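You operate a simulated robot arm through the tools that you are given. There is no shell and no other tool.

Carry out the task below with a simulated two-armed robot. There is one attempt and no reset: what you move stays moved.

JOB
Fit the rotor on the boat motor and give it a test run.
Fine: the motor switch stays off till the rotor is home on the spindle; then on, see it turn, off again.

It is judged by the outcome, as a careful person would: the job done as asked, and still so three seconds after it is handed in. It fails if anything else is knocked over, pushed out of place, dropped, spilled or broken.

ROBOT AND FRAMES
Two 7-joint arms with fingered hands on one trunk that stands fixed in place. Base frame: the origin is at the foot of the trunk, x ahead of it, y to its left, z up; the work surface is at about z = 800. Units: mm, rad, N and s.
The left shoulder is at [50, 214, 869], the right one opposite. With the tool pointing down near the work surface each hand reaches from about 400 to 900 mm from the base axis, measured 20 degrees to its own side. Payload 3 kg a hand.
The tool frame of a hand sits at the grasp point between the pads (the TCP): z along the fingers, y along the line on which they close. The tips reach 26 mm beyond it. The gripper opens to 132 mm. The gripper's body begins 73 mm behind the TCP. The gripper is a hand of 3 fingers: y runs from the thumb to the fingers, the wrist lies at [0, 0, -229] in the tool frame, and closing takes about 1.5 s.
Orientation is told as [roll, pitch, yaw] about the base's x, y, z axes, in that order, counted from this pose: with the fingers straight down and closing along the base's y, the tool's x points along the base's -x, its y along +y and its z along -z.

CONTROLS
- The arms move only by the tool step_arm. It takes "left_rows", "right_rows" or both (then of equal length, played together; a hand with none holds still); each is a list of rows, each a list of 6 numbers: the shift along the base's x, y, z in mm, then the turn, a rotation vector about the base's x, y, z in rad. In form: [[tx, ty, tz, ax, ay, az], ...]. A call has 1 to 20 rows; each row is the pose to reach, as a shift and turn from the pose commanded when the call began. "left_hand" and "right_hand" are, for a hand that has rows, the closure, from 0 (fully open) to 1 (shut), set as the call begins (left out, the last holds). A row lasts 0.2 s, in which the tool goes at most 50 mm and 0.15 rad; a call with a longer step from one row to the next is refused whole, and so is a gripper value outside its range. Where a pose cannot be reached the arm comes as near as it can. A force on the tool above 40 N (or 10 N above the force at the start of the call, whichever is more), or a blocked arm, ends the call early, and 0.2 s more pass. Each finger travels about 72 mm/s and halts on what it meets, pressing with about 22 N; the grip force reading is that of the motor and also rises with nothing between the fingers. The clock runs only during rows and for 0.2 s after the last one: add rows that repeat a pose to give the fingers time. The reply holds the time, the measured pose of the TCP, the force on the tool along the base axes, the opening and the grip force, in the units named above and with some noise, with the torque about the TCP (base axes, N m) and any sound that the robot's microphone picked up, and new pictures: "pictures" is both (left out), scene, wrist or none (wrist: the cameras of the hands that moved).
- Cameras (640 x 400 px; columns grow to the right, rows downward): "scene" is now at [26.9, -31.6, 1496.9]; the picture's right is [-0.39, -0.92, 0.00], its down [-0.62, 0.26, -0.74] and it looks along [0.68, -0.29, -0.67] (base axes); focal length 318 px, centre (320, 200). "left" rides on the left gripper at [-62, 3, -92] in its tool frame; the picture's right is [-0.05, -1.00, 0.00], its down [0.83, -0.04, -0.56] and it looks along [0.55, -0.03, 0.83] (tool axes); focal length 230 px, centre (320, 200). "right" rides on the right gripper at [61, 3, -92] in its tool frame; the picture's right is [-0.05, 1.00, 0.00], its down [-0.83, -0.04, -0.56] and it looks along [-0.55, -0.03, 0.83] (tool axes); focal length 230 px, centre (320, 200).
- finger_targets(finger1, finger2, thumb_bend, hand): sets how far each is bent, from 0 (flat) to 1 (curled in); at 0.3 the hand is open as for a grip, at 0.7 the pads meet at the TCP. One left out holds its place. A second passes; each finger stops where it meets its share of the squeeze, and holds until it gets a number again. A gripper value or a shape takes the hand back. It gives what a move gives, with no picture; readings hold the bend of each and the force on the fingers (four entries, about 0 where the hand has none), thumb and palm.
- set_grasp(shape, hand): the hand has 3 fingers and takes this shape, open, in about a second: jaw (thumb against the fingers, like two jaws); tri (thumb and two fingers); tip (a fingertip pinch); poke (one finger out to press); point (the index stretched); flat (the hand flat); cup (the hand cupped); fist (a fist). The gripper value then closes the fingers along that shape, each until it touches; the sizes above hold for jaw. It gives what a move gives, with no picture.
- head_to(pan, tilt): turns the head with the scene camera to pan (to the left, within 1.501 rad either way) and tilt (down, from -0.506 to 1.204), counted from straight ahead of the robot. It gives what a move gives, and a new picture of the scene camera.
- pixel_to_xyz(camera, pixels): for up to 12 pixels [column, row] of the newest picture of that camera ("zoom" is the newest enlarged one), the place [x, y, z] in the base frame of the surface seen there, good to about 2 mm. No time passes.
- close_up(camera, box): a new picture of the part [left, top, right, bottom] of that camera's present view, enlarged. No time passes.
- close_job(): hands the job in; it is judged then, once.

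Leave the grippers open and the arms clear of the work at the hand-in unless told otherwise.

The tools are called after "Emit:" by a JSON object that holds its "fn" and its "kwargs". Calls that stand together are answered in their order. step_arm: Moves the arms, as the interface text tells. Its arguments: {"type":"object","properties":{"left_rows":{"type":"array","items":{"type":"array","items":{"type":"number"}}},"left_hand":{"type":"number"},"right_rows":{"type":"array","items":{"type":"array","items":{"type":"number"}}},"right_hand":{"type":"number"},"pictures":{"type":"string","enum":["both","scene","wrist","none"]}},"required":[]} The other tools are called the same way: set_grasp (shape, hand) gives the hand a shape; finger_targets (finger1, finger2, thumb_bend, hand) moves the fingers one by one; head_to (pan, tilt) turns the head that bears the scene camera; pixel_to_xyz (camera, pixels) gives the place of the surface under pixels of a picture; close_up (camera, box) takes an enlarged picture of a part of a camera's view; close_job () hands the job in.

At the start:

```text
t: 0.0
left_ee_pos: [427.5, -90.4, 1213.7]
left_tcp_rot: [0.0, 0.0, -0.516]
left_ft_force: [-0.4, 0.6, 0.2]
left_torque: [0.02, 0.01, -0.01]
left_grip_width: 132.0
left_gripper_force: 0.0
left_shape: jaw
left_bend: [0.3, 0.3, 0.3]
left_finger forces: [0.1, 0.1, 0.0, 0.0, 0.1, 0.0]
right_ee_pos: [352.0, -400.3, 1252.9]
right_tcp_rot: [-0.001, 0.001, -0.515]
right_ft_force: [0.2, 0.6, 0.3]
right_torque: [0.01, -0.02, 0.01]
right_grip_width: 131.9
right_gripper_force: 0.0
right_shape: jaw
right_bend: [0.3, 0.3, 0.3]
right_finger forces: [0.0, 0.0, 0.0, 0.0, 0.0, 0.0]
head pan, tilt: [-0.403, 0.737]
```

scene: 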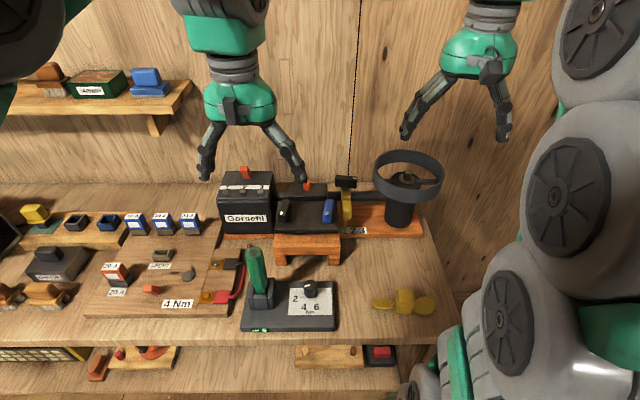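
right: 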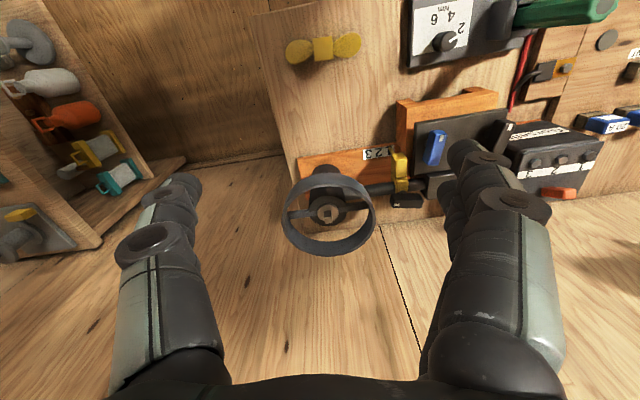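
left: 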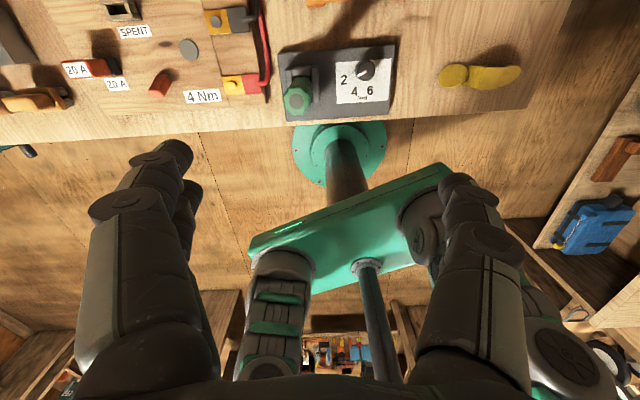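

I see a bench with a boat motor (the ring guard at about (408,178)), a battery box "Gorseni", a switch box, a torque tool, and a yellow rotor at about (403,302). I will take close-ups to understand the parts before moving.

Emit:
{"fn": "close_up", "kwargs": {"camera": "scene", "box": [340, 130, 460, 250]}}

Emit:
{"fn": "close_up", "kwargs": {"camera": "scene", "box": [210, 150, 370, 250]}}

Emit:
{"fn": "close_up", "kwargs": {"camera": "scene", "box": [230, 240, 450, 340]}}

Emit:
{"fn": "close_up", "kwargs": {"camera": "scene", "box": [80, 200, 260, 320]}}

Emit:
{"fn": "close_up", "kwargs": {"camera": "right", "box": [260, 130, 420, 260]}}

```text
3.33 times, centred on (400, 190) of scene
```

zoom: 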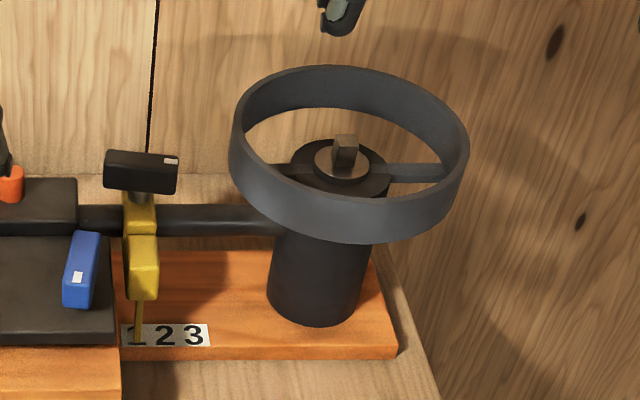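

```text
4.00 times, centred on (290, 200) of scene
```

zoom: 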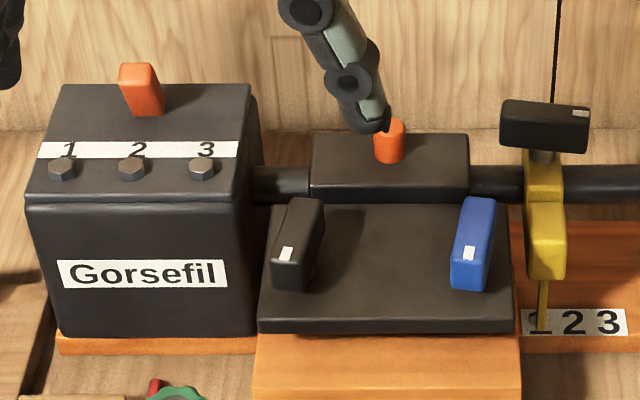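

```text
2.91 times, centred on (340, 290) of scene
```

zoom: 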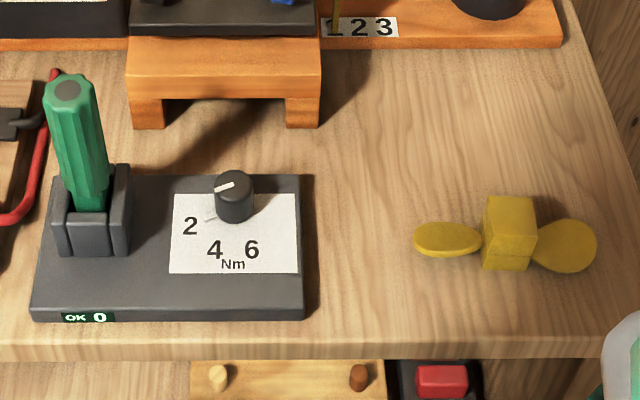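

```text
3.33 times, centred on (170, 260) of scene
```

zoom: 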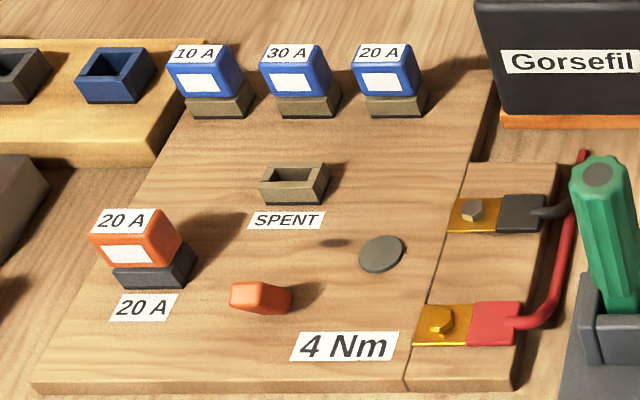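

```text
3.08 times, centred on (340, 195) of right
```

zoom: 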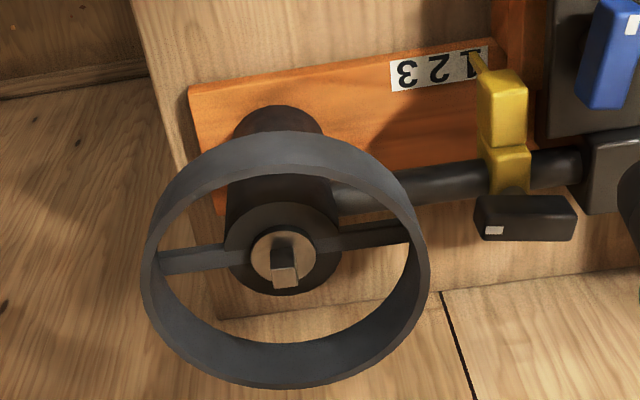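

The motor with its ring guard has a square spindle with a cap; the yellow two-bladed part lies at (403,302). There are several switches and knobs, so I will look around with the head to learn what else is here before choosing.

Emit:
{"fn": "head_to", "kwargs": {"pan": 0.3, "tilt": 0.7}}

Emit:
{"fn": "head_to", "kwargs": {"pan": -1.1, "tilt": 0.7}}

Emit:
{"fn": "head_to", "kwargs": {"pan": -0.4, "tilt": 1.1}}

```text
t: 1.1
left_ee_pos: [426.9, -91.0, 1212.5]
left_tcp_rot: [0.0, 0.0, -0.514]
left_ft_force: [-0.5, -0.3, 0.4]
left_torque: [-0.01, 0.03, 0.02]
left_grip_width: 132.0
left_gripper_force: 0.1
left_shape: jaw
left_bend: [0.3, 0.3, 0.3]
left_finger forces: [0.0, 0.0, 0.0, 0.1, 0.0, 0.0]
right_ee_pos: [351.6, -401.7, 1253.4]
right_tcp_rot: [0.0, 0.0, -0.515]
right_ft_force: [-0.6, 0.1, -0.1]
right_torque: [0.03, 0.03, 0.01]
right_grip_width: 131.7
right_gripper_force: 0.1
right_shape: jaw
right_bend: [0.3, 0.3, 0.3]
right_finger forces: [0.1, 0.0, 0.0, 0.0, 0.0, 0.0]
head pan, tilt: [0.3, 0.7]
```

scene: 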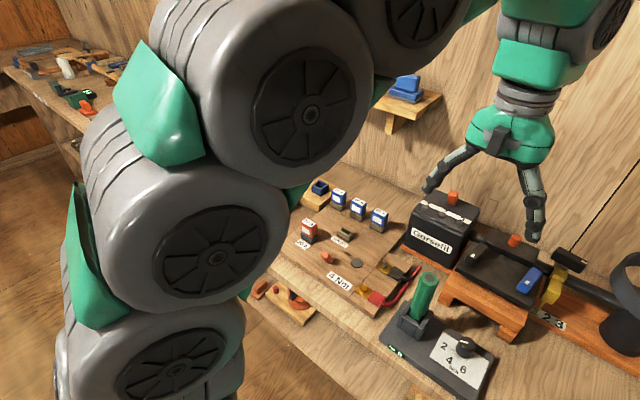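

```text
t: 2.6
left_ee_pos: [426.3, -91.4, 1213.5]
left_tcp_rot: [0.001, 0.0, -0.516]
left_ft_force: [-0.4, 0.2, 0.0]
left_torque: [-0.02, -0.01, 0.03]
left_grip_width: 131.9
left_gripper_force: 0.1
left_shape: jaw
left_bend: [0.3, 0.3, 0.3]
left_finger forces: [0.0, 0.0, 0.0, 0.1, 0.0, 0.0]
right_ee_pos: [351.7, -400.5, 1254.0]
right_tcp_rot: [0.0, 0.0, -0.513]
right_ft_force: [1.1, 0.6, 0.3]
right_torque: [0.02, 0.0, -0.01]
right_grip_width: 132.0
right_gripper_force: 0.0
right_shape: jaw
right_bend: [0.3, 0.3, 0.3]
right_finger forces: [0.1, 0.0, 0.0, 0.1, 0.0, 0.0]
head pan, tilt: [-1.1, 0.7]
```

scene: 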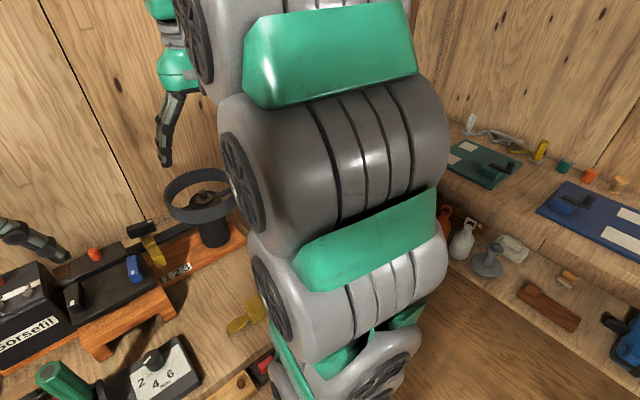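

```text
t: 3.7
left_ee_pos: [427.0, -91.2, 1213.3]
left_tcp_rot: [-0.001, 0.0, -0.514]
left_ft_force: [0.1, 0.6, 0.8]
left_torque: [-0.01, 0.02, 0.0]
left_grip_width: 131.9
left_gripper_force: 0.0
left_shape: jaw
left_bend: [0.3, 0.3, 0.3]
left_finger forces: [0.0, 0.0, 0.0, 0.0, 0.0, 0.1]
right_ee_pos: [352.2, -401.3, 1252.9]
right_tcp_rot: [0.002, -0.001, -0.514]
right_ft_force: [0.2, -0.3, -0.1]
right_torque: [-0.02, 0.01, 0.01]
right_grip_width: 132.0
right_gripper_force: 0.1
right_shape: jaw
right_bend: [0.3, 0.3, 0.3]
right_finger forces: [0.0, 0.1, 0.0, 0.1, 0.0, 0.0]
head pan, tilt: [-0.4, 1.1]
```

scene: 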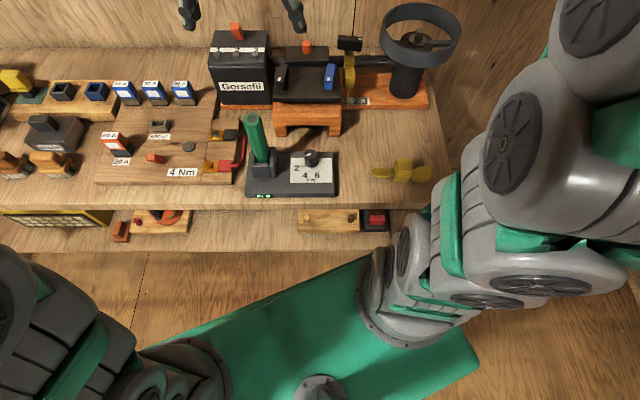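

I'll set the head back to a good view of the motor and rotor and measure places.

Emit:
{"fn": "head_to", "kwargs": {"pan": -0.55, "tilt": 0.85}}

```text
t: 4.4
left_ee_pos: [426.7, -91.4, 1211.8]
left_tcp_rot: [0.0, 0.0, -0.515]
left_ft_force: [0.5, 0.2, 0.6]
left_torque: [-0.03, -0.04, -0.01]
left_grip_width: 132.0
left_gripper_force: 0.0
left_shape: jaw
left_bend: [0.3, 0.3, 0.3]
left_finger forces: [0.1, 0.1, 0.0, 0.0, 0.1, 0.0]
right_ee_pos: [352.3, -400.9, 1252.8]
right_tcp_rot: [0.001, 0.0, -0.515]
right_ft_force: [0.4, 0.3, 0.8]
right_torque: [-0.05, 0.02, -0.01]
right_grip_width: 131.9
right_gripper_force: 0.0
right_shape: jaw
right_bend: [0.3, 0.3, 0.3]
right_finger forces: [0.0, 0.0, 0.0, 0.0, 0.0, 0.0]
head pan, tilt: [-0.55, 0.85]
```

scene: 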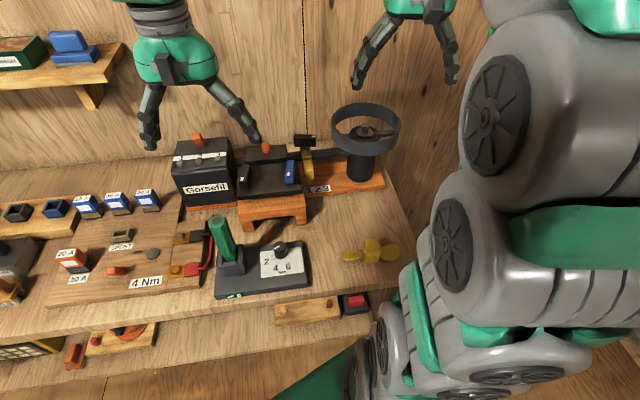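

Emit:
{"fn": "close_up", "kwargs": {"camera": "scene", "box": [310, 90, 420, 200]}}

Emit:
{"fn": "pixel_to_xyz", "kwargs": {"camera": "scene", "pixels": [[350, 257], [372, 245], [375, 256], [392, 252], [366, 131], [362, 178], [333, 128], [398, 130], [308, 140], [312, 182], [290, 172], [242, 174]]}}

Emit:
{"fn": "close_up", "kwargs": {"camera": "scene", "box": [330, 225, 410, 275]}}

Emit:
{"fn": "pixel_to_xyz", "kwargs": {"camera": "zoom", "pixels": [[110, 250], [170, 240], [235, 250], [265, 150], [330, 170], [270, 210], [340, 230], [380, 240], [440, 210], [500, 240], [540, 200]]}}

```text
3.64 times, centred on (365, 145) of scene
```

zoom: 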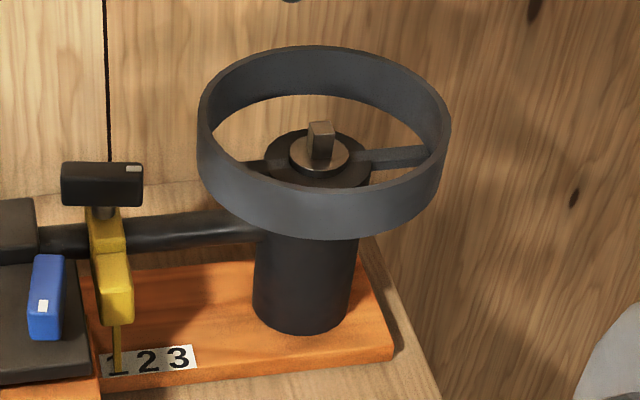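

```text
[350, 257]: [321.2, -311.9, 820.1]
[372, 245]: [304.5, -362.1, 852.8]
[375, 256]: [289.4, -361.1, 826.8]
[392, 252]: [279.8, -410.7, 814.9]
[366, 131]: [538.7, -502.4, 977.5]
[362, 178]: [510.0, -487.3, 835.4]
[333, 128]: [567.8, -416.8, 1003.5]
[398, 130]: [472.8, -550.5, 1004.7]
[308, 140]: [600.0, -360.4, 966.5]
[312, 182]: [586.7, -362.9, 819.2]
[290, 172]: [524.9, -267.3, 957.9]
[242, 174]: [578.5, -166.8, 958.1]
```

```text
8.00 times, centred on (370, 250) of scene
```

zoom: 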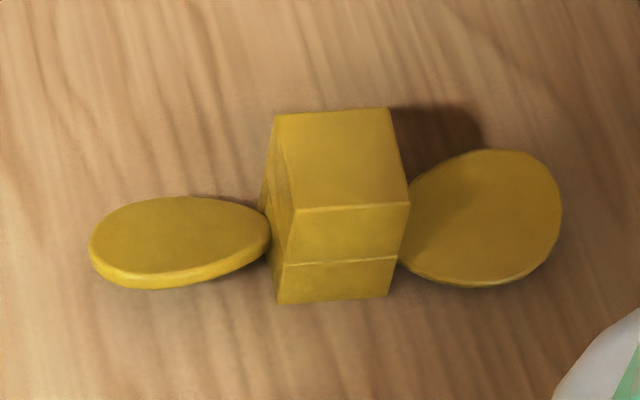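

```text
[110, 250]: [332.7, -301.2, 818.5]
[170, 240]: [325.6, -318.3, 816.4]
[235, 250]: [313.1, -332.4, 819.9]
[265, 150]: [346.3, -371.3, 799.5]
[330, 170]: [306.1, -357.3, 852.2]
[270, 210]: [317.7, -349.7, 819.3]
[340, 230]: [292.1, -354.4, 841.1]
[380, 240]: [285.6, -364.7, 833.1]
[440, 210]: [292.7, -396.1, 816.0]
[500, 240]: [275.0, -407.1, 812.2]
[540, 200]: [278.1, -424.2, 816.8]
```

The hub's top is at z≈852 with two blades; the spindle stands inside the ring. I'll zoom in with the right wrist camera on the spindle and on the rotor.

Emit:
{"fn": "close_up", "kwargs": {"camera": "right", "box": [300, 190, 360, 230]}}

Emit:
{"fn": "pixel_to_xyz", "kwargs": {"camera": "zoom", "pixels": [[330, 190], [340, 260], [300, 260], [250, 240], [380, 180]]}}

Emit:
{"fn": "close_up", "kwargs": {"camera": "right", "box": [270, 20, 380, 80]}}

Emit:
{"fn": "pixel_to_xyz", "kwargs": {"camera": "right", "pixels": [[285, 50], [300, 52], [322, 40], [322, 52], [350, 45], [325, 185], [373, 215], [284, 218], [328, 240]]}}

Emit:
{"fn": "close_up", "kwargs": {"camera": "right", "box": [370, 80, 600, 220]}}

```text
10.00 times, centred on (330, 210) of right
```

zoom: 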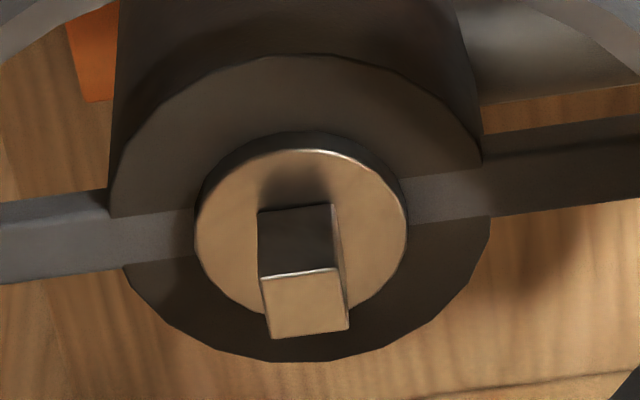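

```text
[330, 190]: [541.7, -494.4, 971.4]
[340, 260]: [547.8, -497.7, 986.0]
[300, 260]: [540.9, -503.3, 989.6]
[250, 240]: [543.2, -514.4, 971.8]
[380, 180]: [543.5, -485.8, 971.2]
```

```text
5.82 times, centred on (325, 50) of right
```

zoom: 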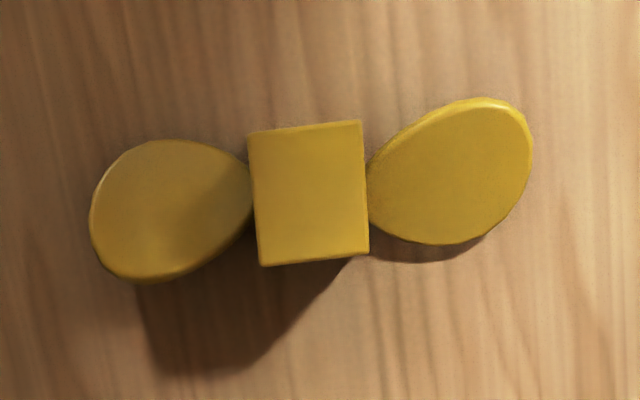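

```text
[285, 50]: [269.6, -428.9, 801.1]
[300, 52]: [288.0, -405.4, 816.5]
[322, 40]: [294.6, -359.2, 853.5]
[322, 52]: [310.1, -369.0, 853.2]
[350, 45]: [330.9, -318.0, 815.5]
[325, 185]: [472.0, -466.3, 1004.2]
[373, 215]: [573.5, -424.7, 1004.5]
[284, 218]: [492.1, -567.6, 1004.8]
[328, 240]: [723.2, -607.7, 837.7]
```

```text
2.78 times, centred on (485, 150) of right
```

zoom: 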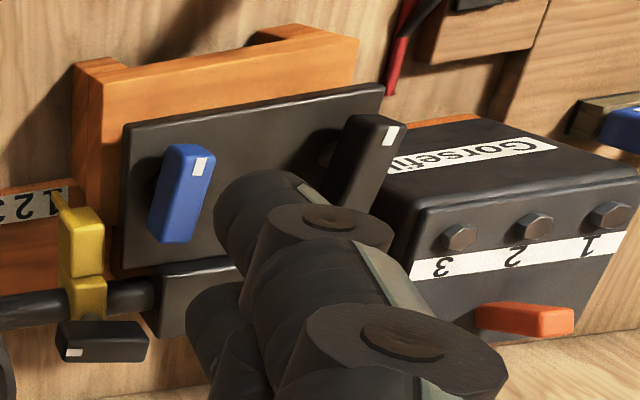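

The spindle is a square post (top z≈990, flange z≈971). The hub top is plain, so the socket must be underneath. The left fingers hide the switch panel, so I'll move the left hand back and left in the air to clear the view.

Emit:
{"fn": "step_arm", "kwargs": {"left_rows": [[-15, 35, 10, 0, 0, 0], [-35, 75, 20, 0, 0, 0], [-55, 115, 30, 0, 0, 0], [-75, 155, 40, 0, 0, 0], [-90, 195, 50, 0, 0, 0], [-100, 230, 50, 0, 0, 0]], "pictures": "scene"}}

Emit:
{"fn": "close_up", "kwargs": {"camera": "right", "box": [370, 80, 600, 220]}}

Emit:
{"fn": "close_up", "kwargs": {"camera": "scene", "box": [160, 110, 330, 220]}}

```text
t: 5.8
left_ee_pos: [327.2, 139.5, 1263.1]
left_tcp_rot: [-0.001, -0.001, -0.515]
left_ft_force: [-0.3, 0.0, 0.0]
left_torque: [0.0, 0.0, 0.03]
left_grip_width: 131.8
left_gripper_force: 0.0
left_shape: jaw
left_bend: [0.3, 0.3, 0.3]
left_finger forces: [0.0, 0.0, 0.0, 0.0, 0.0, 0.1]
right_ee_pos: [351.0, -399.9, 1252.5]
right_tcp_rot: [0.002, -0.002, -0.515]
right_ft_force: [-0.1, 1.0, 0.1]
right_torque: [-0.01, -0.01, 0.0]
right_grip_width: 131.9
right_gripper_force: 0.1
right_shape: jaw
right_bend: [0.3, 0.3, 0.3]
right_finger forces: [0.0, 0.1, 0.1, 0.0, 0.1, 0.0]
head pan, tilt: [-0.55, 0.85]
```

scene: 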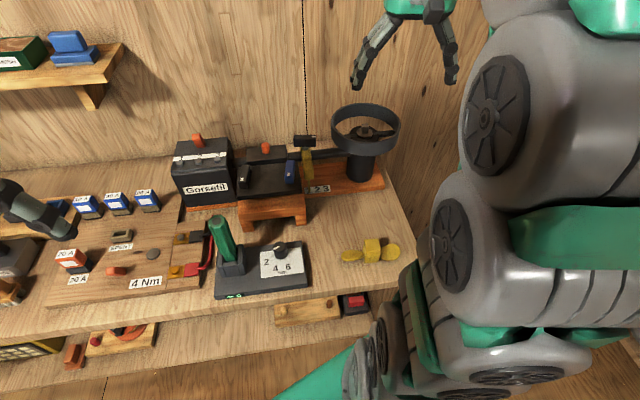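

```text
2.78 times, centred on (485, 150) of right
```

zoom: 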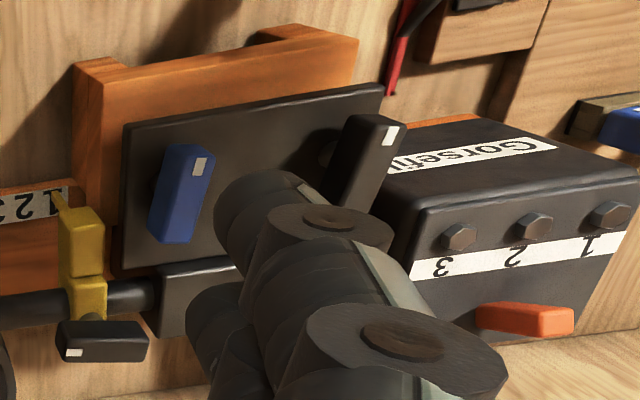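

```text
3.64 times, centred on (245, 165) of scene
```

zoom: 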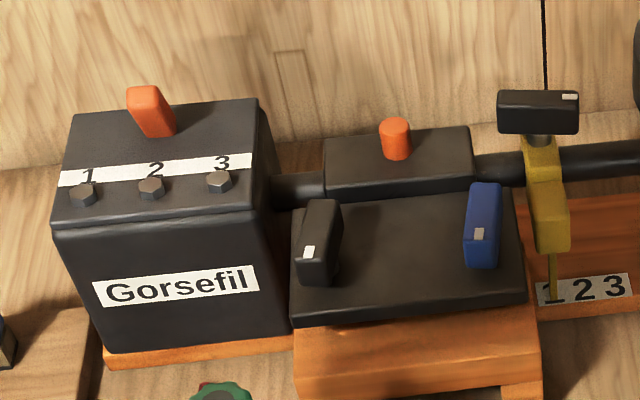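

Left hand is clear. There are several candidate controls: an orange tilted piece on the Gorsefil box, an orange round piece on the middle block, a black and a blue lever on the panel, and the black handle on the yellow clamp. I'll bring the right wrist camera over the panel for a closer look, staying high (z≈1130).

Emit:
{"fn": "step_arm", "kwargs": {"right_rows": [[17, 30, -10, 0, 0, 0], [35, 60, -25, 0, 0, 0], [55, 95, -45, 0, 0, 0], [75, 130, -65, 0, 0, 0], [95, 165, -85, 0, 0, 0], [115, 195, -105, 0, 0, 0], [131, 218, -123, 0, 0, 0]], "pictures": "both"}}

```text
t: 7.4
left_ee_pos: [325.5, 138.2, 1262.3]
left_tcp_rot: [-0.001, 0.001, -0.516]
left_ft_force: [0.2, -0.1, -0.2]
left_torque: [-0.03, 0.04, -0.02]
left_grip_width: 132.1
left_gripper_force: 0.2
left_shape: jaw
left_bend: [0.3, 0.3, 0.3]
left_finger forces: [0.0, 0.1, 0.0, 0.0, 0.0, 0.1]
right_ee_pos: [482.4, -181.2, 1129.1]
right_tcp_rot: [0.0, -0.001, -0.514]
right_ft_force: [0.1, -0.3, -0.7]
right_torque: [-0.01, 0.02, -0.01]
right_grip_width: 131.9
right_gripper_force: 0.1
right_shape: jaw
right_bend: [0.3, 0.3, 0.3]
right_finger forces: [0.1, 0.0, 0.0, 0.0, 0.0, 0.0]
head pan, tilt: [-0.55, 0.85]
```

scene: 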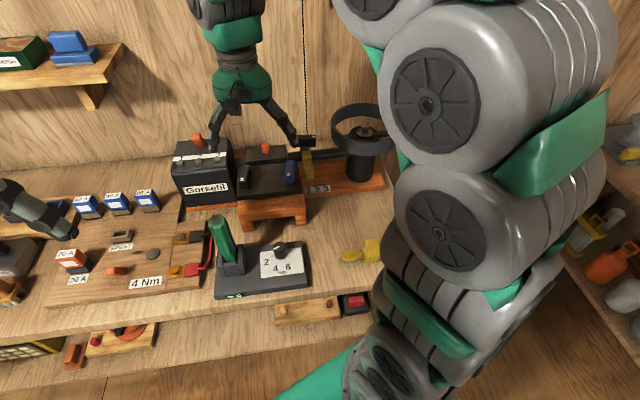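
right: 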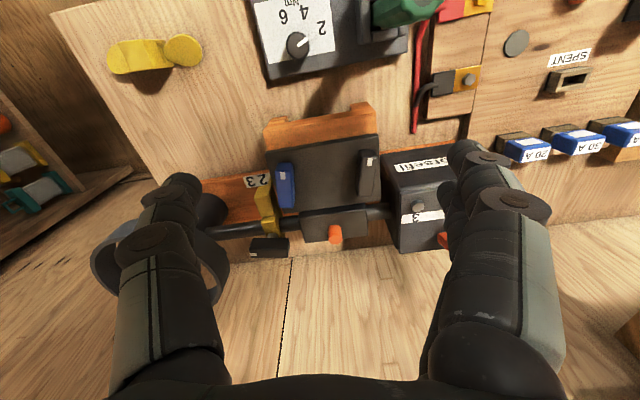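

Emit:
{"fn": "close_up", "kwargs": {"camera": "right", "box": [235, 110, 395, 260]}}

Emit:
{"fn": "pixel_to_xyz", "kwargs": {"camera": "right", "pixels": [[286, 172], [285, 200], [367, 162], [365, 190], [336, 232], [335, 241], [320, 225], [268, 250], [265, 205], [262, 230], [326, 150], [320, 110]]}}

Emit:
{"fn": "close_up", "kwargs": {"camera": "scene", "box": [270, 120, 410, 210]}}

```text
2.67 times, centred on (315, 185) of right
```

zoom: 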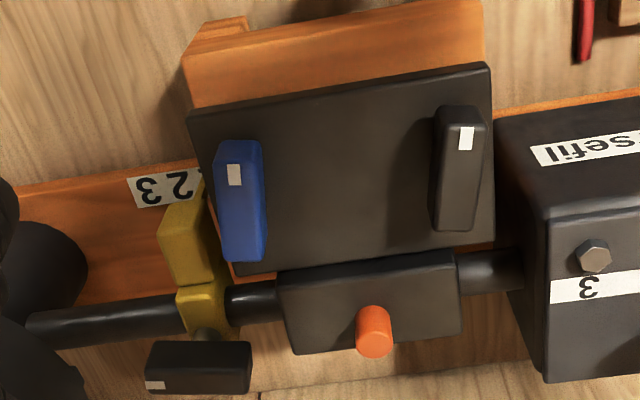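

```text
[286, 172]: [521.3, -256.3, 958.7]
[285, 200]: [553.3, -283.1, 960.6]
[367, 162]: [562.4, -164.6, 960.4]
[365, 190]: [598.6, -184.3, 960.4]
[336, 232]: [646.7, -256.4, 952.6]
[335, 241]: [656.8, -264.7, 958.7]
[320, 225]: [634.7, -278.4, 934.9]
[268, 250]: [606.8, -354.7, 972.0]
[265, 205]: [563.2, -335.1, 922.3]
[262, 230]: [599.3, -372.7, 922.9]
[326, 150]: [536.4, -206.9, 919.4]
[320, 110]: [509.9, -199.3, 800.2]
```

```text
4.44 times, centred on (340, 165) of scene
```

zoom: 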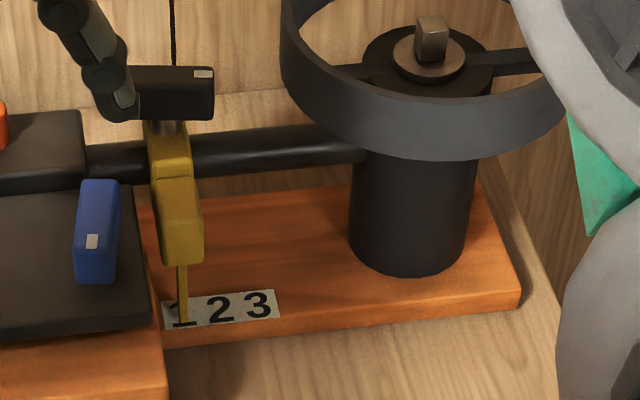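

The panel shows two rotary levers, and there is an orange round piece on the block. Next I look at the orange tilted piece on the Gorsefil box by shifting the camera left along the bench.

Emit:
{"fn": "step_arm", "kwargs": {"right_rows": [[15, 30, 10, 0, 0, 0], [30, 60, 20, 0, 0, 0], [45, 90, 20, 0, 0, 0], [60, 110, 20, 0, 0, 0]], "pictures": "both"}}

Emit:
{"fn": "close_up", "kwargs": {"camera": "right", "box": [220, 110, 440, 250]}}

```text
t: 8.4
left_ee_pos: [326.3, 139.3, 1263.5]
left_tcp_rot: [0.0, 0.0, -0.515]
left_ft_force: [0.8, -0.5, 0.8]
left_torque: [-0.01, 0.0, -0.01]
left_grip_width: 131.9
left_gripper_force: 0.0
left_shape: jaw
left_bend: [0.3, 0.3, 0.3]
left_finger forces: [0.0, 0.0, 0.0, 0.0, 0.0, 0.1]
right_ee_pos: [544.1, -73.1, 1150.5]
right_tcp_rot: [0.002, -0.003, -0.514]
right_ft_force: [0.6, -0.2, 0.6]
right_torque: [0.02, 0.01, 0.02]
right_grip_width: 131.9
right_gripper_force: 0.0
right_shape: jaw
right_bend: [0.3, 0.3, 0.3]
right_finger forces: [0.0, 0.0, 0.0, 0.0, 0.0, 0.0]
head pan, tilt: [-0.55, 0.85]
```

scene: 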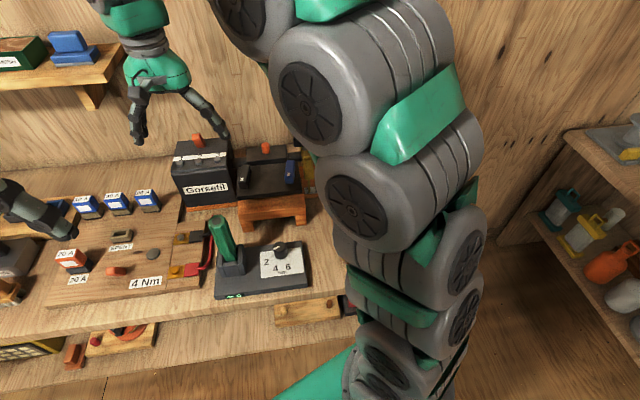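
right: 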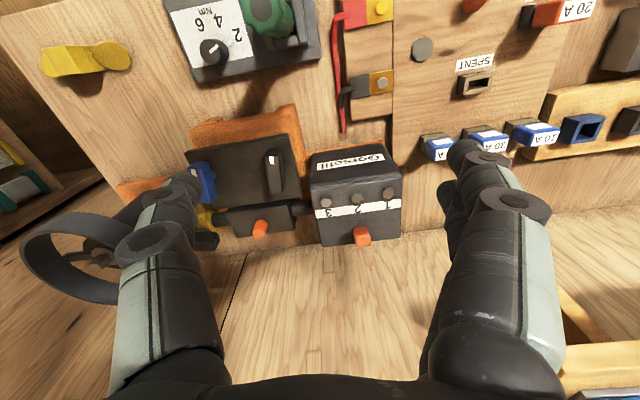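

```text
2.86 times, centred on (330, 180) of right
```

zoom: 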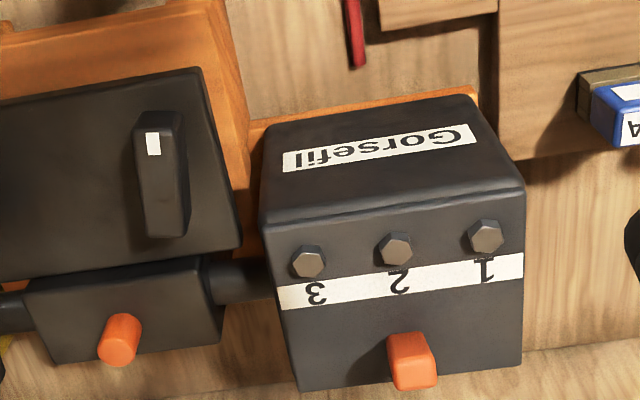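

The box carries bolts 1–3, and an orange square lever. I'll zoom on the two orange pieces from both cameras to judge their form and tilt.

Emit:
{"fn": "close_up", "kwargs": {"camera": "scene", "box": [170, 125, 240, 170]}}

Emit:
{"fn": "close_up", "kwargs": {"camera": "scene", "box": [235, 130, 305, 195]}}

Emit:
{"fn": "close_up", "kwargs": {"camera": "right", "box": [330, 210, 400, 255]}}

Emit:
{"fn": "pixel_to_xyz", "kwargs": {"camera": "zoom", "pixels": [[270, 140], [340, 140], [250, 210], [330, 210], [300, 270], [200, 200], [420, 180], [100, 250]]}}

Emit:
{"fn": "close_up", "kwargs": {"camera": "right", "box": [230, 200, 300, 250]}}

Emit:
{"fn": "pixel_to_xyz", "kwargs": {"camera": "zoom", "pixels": [[270, 190], [270, 250], [300, 160], [340, 130], [150, 150], [480, 150]]}}

```text
8.89 times, centred on (205, 148) of scene
```

zoom: 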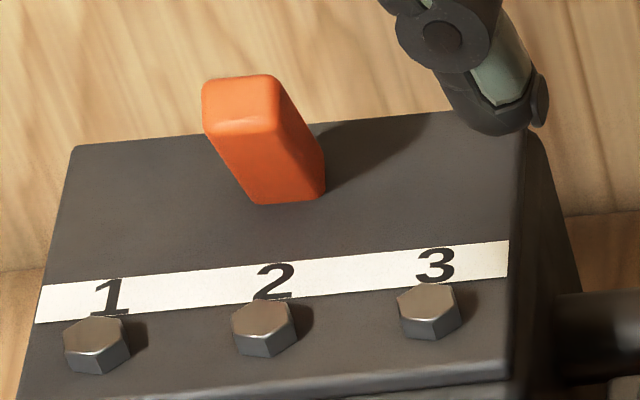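

```text
6.15 times, centred on (270, 162) of scene
```

zoom: 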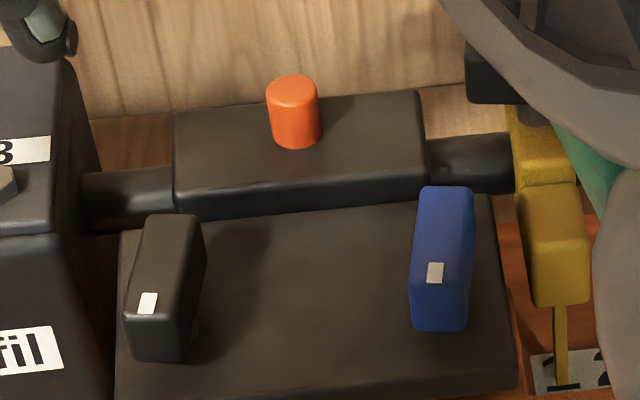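

```text
8.89 times, centred on (365, 232) of right
```

zoom: 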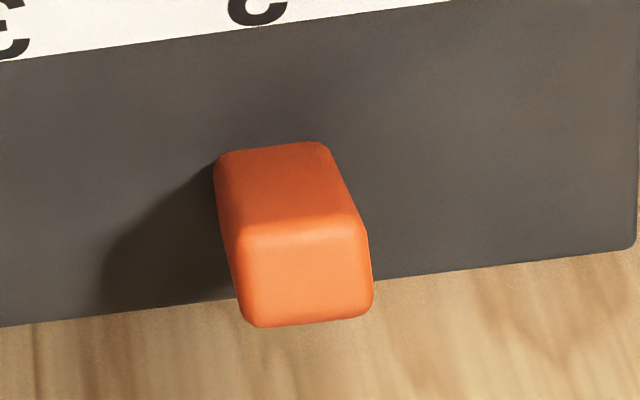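

```text
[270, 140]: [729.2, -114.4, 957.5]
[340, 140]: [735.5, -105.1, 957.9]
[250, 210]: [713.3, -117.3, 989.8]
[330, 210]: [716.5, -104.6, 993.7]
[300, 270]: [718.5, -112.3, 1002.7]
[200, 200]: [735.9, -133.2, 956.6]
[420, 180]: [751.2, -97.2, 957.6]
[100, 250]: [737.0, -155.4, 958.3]
```

```text
8.00 times, centred on (265, 225) of right
```

zoom: 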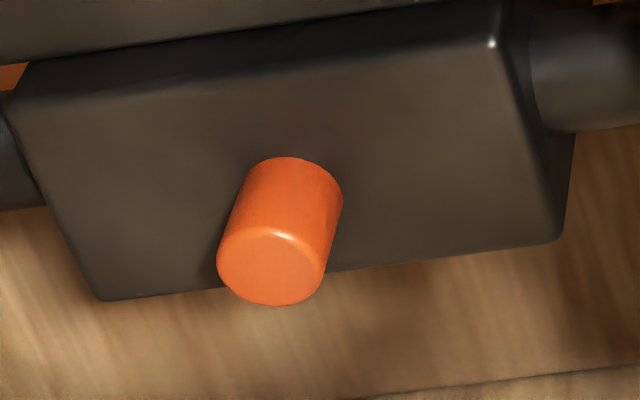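

```text
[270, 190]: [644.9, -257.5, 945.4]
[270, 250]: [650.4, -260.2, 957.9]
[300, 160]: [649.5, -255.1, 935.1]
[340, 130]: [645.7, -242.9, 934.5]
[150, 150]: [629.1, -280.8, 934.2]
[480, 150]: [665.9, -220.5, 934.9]
```

The orange square piece is a tilting lever on the motor box, leaning toward the robot: very likely the motor switch. The orange cylinder is upright like a button. Before the pickup I want to see the hand's finger layout, so I'll zoom on both hands.

Emit:
{"fn": "close_up", "kwargs": {"camera": "scene", "box": [90, 20, 260, 160]}}

Emit:
{"fn": "close_up", "kwargs": {"camera": "scene", "box": [0, 160, 100, 260]}}

```text
2.86 times, centred on (175, 90) of scene
```

zoom: 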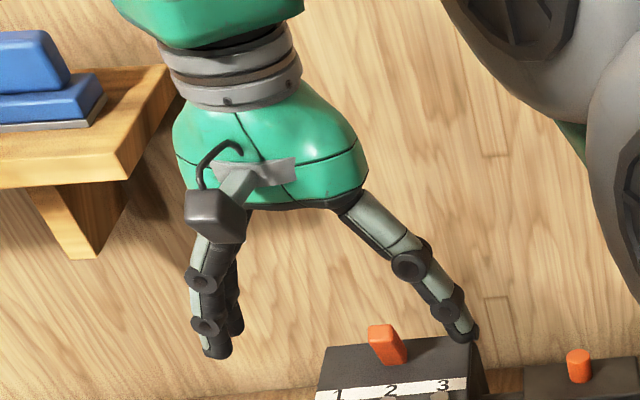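

```text
4.00 times, centred on (50, 210) of scene
```

zoom: 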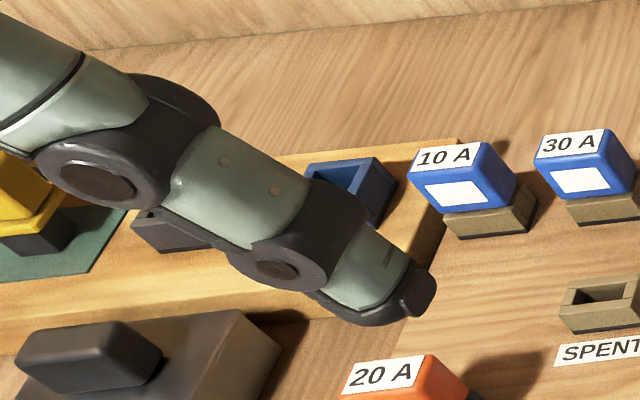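

Each hand has a thumb on the -y side and two fingers side by side on the +y side. I'll now go over the rotor (about [305,-362,853]) at z≈1020, staying high on the way.

Emit:
{"fn": "step_arm", "kwargs": {"right_rows": [[-25, -35, 0, 0, 0, 0], [-52, -70, 0, 0, 0, 0], [-79, -105, -5, 0, 0, 0], [-106, -140, -10, 0, 0, 0], [-133, -172, -25, 0, 0, 0], [-160, -204, -45, 0, 0, 0], [-190, -230, -70, 0, 0, 0], [-215, -255, -100, 0, 0, 0], [-230, -270, -130, 0, 0, 0]], "pictures": "both"}}

```text
t: 10.4
left_ee_pos: [325.2, 138.2, 1262.7]
left_tcp_rot: [-0.002, 0.0, -0.515]
left_ft_force: [0.1, -0.6, -0.2]
left_torque: [0.02, -0.01, -0.01]
left_grip_width: 132.3
left_gripper_force: 0.1
left_shape: jaw
left_bend: [0.3, 0.3, 0.3]
left_finger forces: [0.1, 0.0, 0.0, 0.0, 0.0, 0.1]
right_ee_pos: [312.9, -341.3, 1020.1]
right_tcp_rot: [-0.002, 0.0, -0.514]
right_ft_force: [-0.2, -0.3, -0.2]
right_torque: [0.01, 0.0, 0.02]
right_grip_width: 132.0
right_gripper_force: 0.0
right_shape: jaw
right_bend: [0.3, 0.3, 0.3]
right_finger forces: [0.0, 0.0, 0.0, 0.0, 0.0, 0.0]
head pan, tilt: [-0.55, 0.85]
```

scene: 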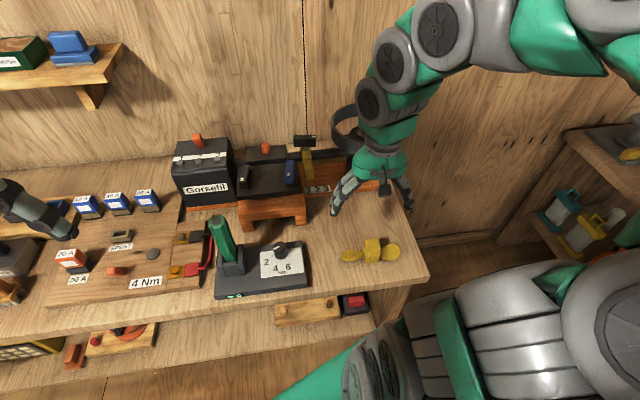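
right: 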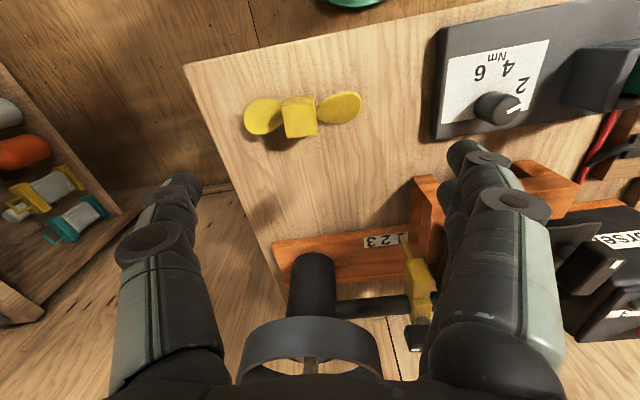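

The rotor is well seen at about (300,117) in the wrist picture. I'll zoom and measure hub corners and blades.

Emit:
{"fn": "close_up", "kwargs": {"camera": "right", "box": [235, 80, 371, 165]}}

Emit:
{"fn": "pixel_to_xyz", "kwargs": {"camera": "zoom", "pixels": [[232, 85], [370, 75], [255, 200], [375, 190], [300, 140], [260, 255], [375, 245], [310, 235], [60, 150], [200, 160], [400, 120], [580, 90]]}}

Emit:
{"fn": "close_up", "kwargs": {"camera": "scene", "box": [320, 150, 440, 225]}}

```text
4.71 times, centred on (303, 122) of right
```

zoom: 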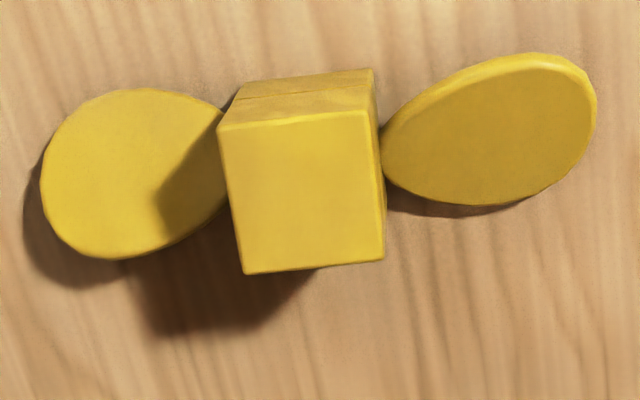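

```text
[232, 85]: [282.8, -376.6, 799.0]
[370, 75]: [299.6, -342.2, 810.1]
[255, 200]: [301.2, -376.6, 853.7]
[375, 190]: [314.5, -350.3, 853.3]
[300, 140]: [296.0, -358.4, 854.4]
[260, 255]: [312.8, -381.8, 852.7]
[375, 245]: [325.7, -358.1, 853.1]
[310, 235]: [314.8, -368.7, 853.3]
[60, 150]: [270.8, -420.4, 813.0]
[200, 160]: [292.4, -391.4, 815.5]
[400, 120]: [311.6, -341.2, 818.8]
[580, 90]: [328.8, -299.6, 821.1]
```

```text
5.33 times, centred on (380, 188) of scene
```

zoom: 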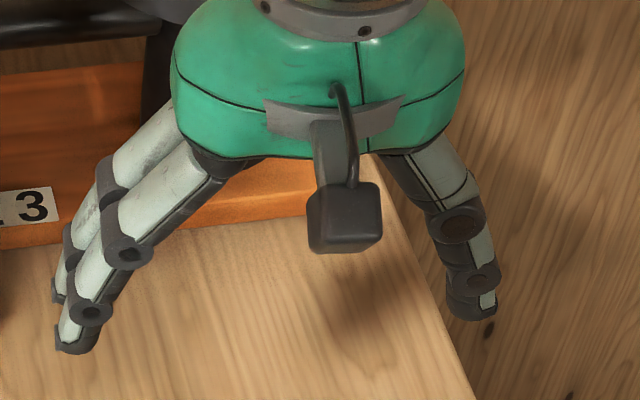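

I'll read the hub's top corners in the wrist picture once more.

Emit:
{"fn": "close_up", "kwargs": {"camera": "right", "box": [270, 90, 330, 150]}}

```text
6.67 times, centred on (300, 120) of right
```

zoom: 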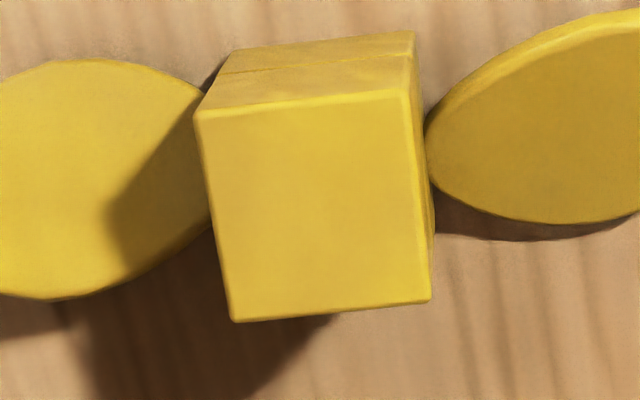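

Emit:
{"fn": "pixel_to_xyz", "kwargs": {"camera": "zoom", "pixels": [[202, 118], [402, 97], [425, 297], [238, 315], [300, 108], [220, 220], [415, 200], [330, 305], [230, 60], [408, 40], [225, 85], [410, 65]]}}

```text
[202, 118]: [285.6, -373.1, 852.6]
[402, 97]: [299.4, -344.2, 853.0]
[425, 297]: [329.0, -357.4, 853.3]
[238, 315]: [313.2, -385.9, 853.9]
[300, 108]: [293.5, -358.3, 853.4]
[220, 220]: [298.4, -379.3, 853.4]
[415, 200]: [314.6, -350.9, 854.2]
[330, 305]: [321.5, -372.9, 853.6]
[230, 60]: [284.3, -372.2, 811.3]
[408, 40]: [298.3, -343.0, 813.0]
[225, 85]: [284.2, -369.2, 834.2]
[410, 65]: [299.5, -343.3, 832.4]
```

The hub top is about 34 mm square, centred near (307,-365,853), yawed about -0.45. Blades run along (0.44,0.90). I want to close across the blades' axis (fore-aft), so I'll turn the hand by about +1.62 rad, in the air above the rotor, and see if the wrist reaches it.

Emit:
{"fn": "step_arm", "kwargs": {"right_rows": [[0, -2, 0, 0, 0, 0.147], [-1, -4, 0, 0, 0, 0.294], [-1, -6, 0, 0, 0, 0.441], [-2, -8, 0, 0, 0, 0.588], [-2, -10, 0, 0, 0, 0.735], [-3, -12, 0, 0, 0, 0.882], [-3, -14, 0, 0, 0, 1.029], [-4, -16, 0, 0, 0, 1.176], [-4, -18, 0, 0, 0, 1.323], [-5, -21, 0, 0, 0, 1.47], [-6, -24, 0, 0, 0, 1.617]], "pictures": "both"}}

```text
t: 12.8
left_ee_pos: [326.7, 138.7, 1263.3]
left_tcp_rot: [0.0, 0.001, -0.516]
left_ft_force: [-0.3, 0.5, -0.2]
left_torque: [-0.01, 0.01, 0.01]
left_grip_width: 131.7
left_gripper_force: 0.0
left_shape: jaw
left_bend: [0.3, 0.3, 0.3]
left_finger forces: [0.1, 0.0, 0.0, 0.1, 0.1, 0.0]
right_ee_pos: [307.1, -366.8, 1019.3]
right_tcp_rot: [-0.002, 0.0, 1.104]
right_ft_force: [-0.1, 0.8, -0.5]
right_torque: [0.0, 0.03, -0.02]
right_grip_width: 132.0
right_gripper_force: 0.1
right_shape: jaw
right_bend: [0.3, 0.3, 0.3]
right_finger forces: [0.1, 0.0, 0.1, 0.0, 0.1, 0.1]
head pan, tilt: [-0.55, 0.85]
```

scene: 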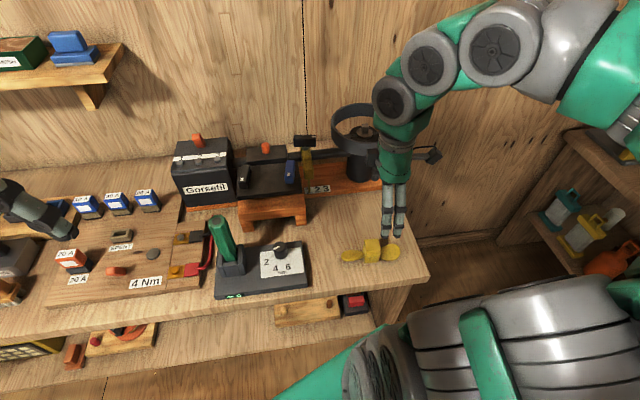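
right: 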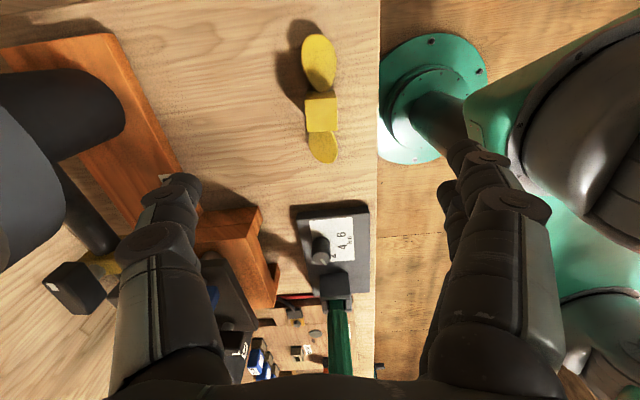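

The turn worked (yaw 1.104), and the rotor sits centred between the fingers at (320,110). I'll descend straight to TCP z≈870, then check.

Emit:
{"fn": "step_arm", "kwargs": {"right_rows": [[0, 1, -40, 0, 0, 0], [0, 1, -80, 0, 0, 0], [0, 1, -120, 0, 0, 0], [0, 1, -150, 0, 0, 0]], "pictures": "both"}}

Emit:
{"fn": "close_up", "kwargs": {"camera": "scene", "box": [330, 190, 430, 280]}}

```text
t: 13.8
left_ee_pos: [326.5, 138.6, 1263.8]
left_tcp_rot: [0.0, 0.001, -0.515]
left_ft_force: [-1.3, 0.1, 1.4]
left_torque: [0.04, 0.01, -0.01]
left_grip_width: 131.8
left_gripper_force: 0.0
left_shape: jaw
left_bend: [0.3, 0.3, 0.3]
left_finger forces: [0.0, 0.1, 0.0, 0.1, 0.2, 0.0]
right_ee_pos: [306.4, -365.7, 920.2]
right_tcp_rot: [0.0, 0.0, 1.101]
right_ft_force: [0.0, 0.1, -0.1]
right_torque: [0.01, -0.01, -0.01]
right_grip_width: 131.8
right_gripper_force: 0.1
right_shape: jaw
right_bend: [0.3, 0.3, 0.3]
right_finger forces: [0.1, 0.1, 0.0, 0.1, 0.0, 0.0]
right hand out of reach, approached as far as the arm can: row 3, 4
head pan, tilt: [-0.55, 0.85]
```

scene: 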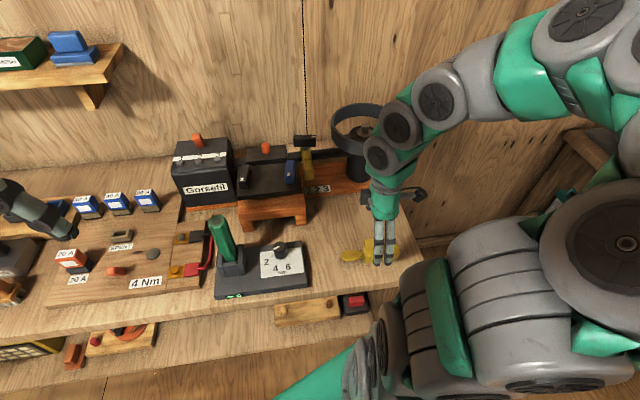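
right: 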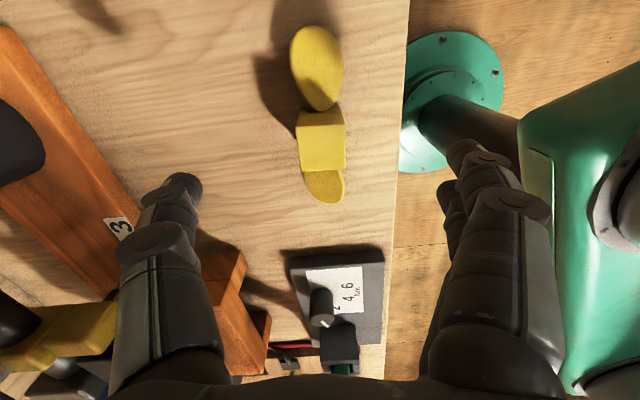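

```text
4.44 times, centred on (380, 235) of scene
```

zoom: 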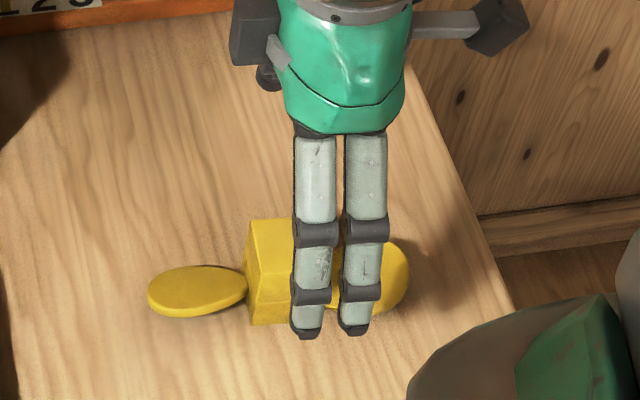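

Row 3–4 was out of reach: at this spot the wrist gets too near the shoulder (stopped at z=920). I'll instead lift, turn back to yaw ≈ -0.45 (closing along the blades' axis, above the blades), and then lean the wrist away from the robot so it can get lower.

Emit:
{"fn": "step_arm", "kwargs": {"right_rows": [[0, 0, 50, 0, 0, -0.14], [0, 0, 80, 0, 0, -0.28], [0, 0, 100, 0, 0, -0.42], [0, 0, 100, 0, 0, -0.56], [0, 0, 100, 0, 0, -0.7], [0, 0, 100, 0, 0, -0.84], [0, 0, 100, 0, 0, -0.98], [0, 0, 100, 0, 0, -1.12], [0, 0, 100, 0, 0, -1.26], [0, 0, 100, 0, 0, -1.41], [0, 0, 100, 0, 0, -1.555]], "pictures": "both"}}

```text
t: 16.2
left_ee_pos: [326.1, 138.8, 1262.1]
left_tcp_rot: [0.001, 0.0, -0.515]
left_ft_force: [0.3, -0.6, 0.1]
left_torque: [-0.01, 0.0, -0.05]
left_grip_width: 132.0
left_gripper_force: 0.1
left_shape: jaw
left_bend: [0.3, 0.3, 0.3]
left_finger forces: [0.0, 0.0, 0.0, 0.0, 0.0, 0.0]
right_ee_pos: [306.2, -366.8, 1019.8]
right_tcp_rot: [0.0, -0.002, -0.454]
right_ft_force: [0.2, -0.5, 0.1]
right_torque: [0.0, -0.01, 0.01]
right_grip_width: 132.1
right_gripper_force: 0.0
right_shape: jaw
right_bend: [0.3, 0.3, 0.3]
right_finger forces: [0.0, 0.0, 0.1, 0.0, 0.0, 0.0]
head pan, tilt: [-0.55, 0.85]
```

scene: 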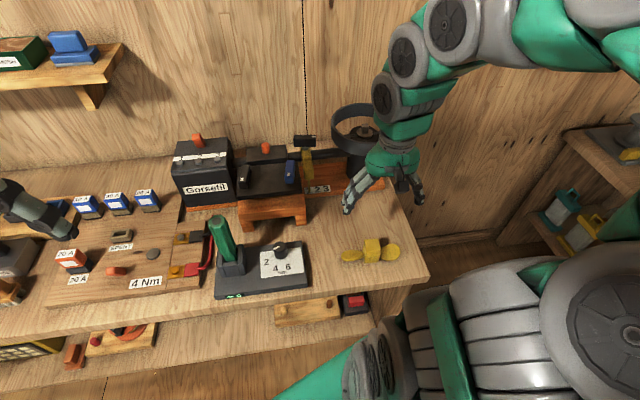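
right: 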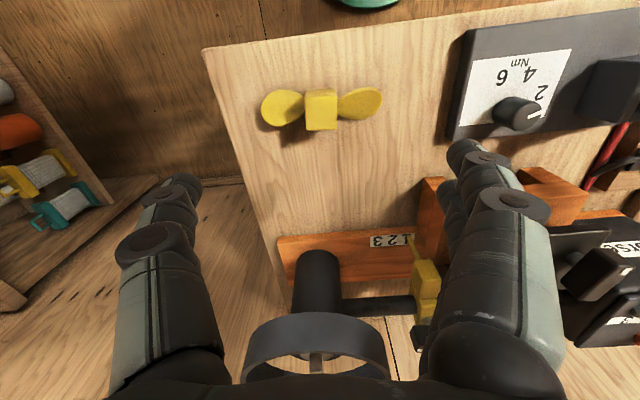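

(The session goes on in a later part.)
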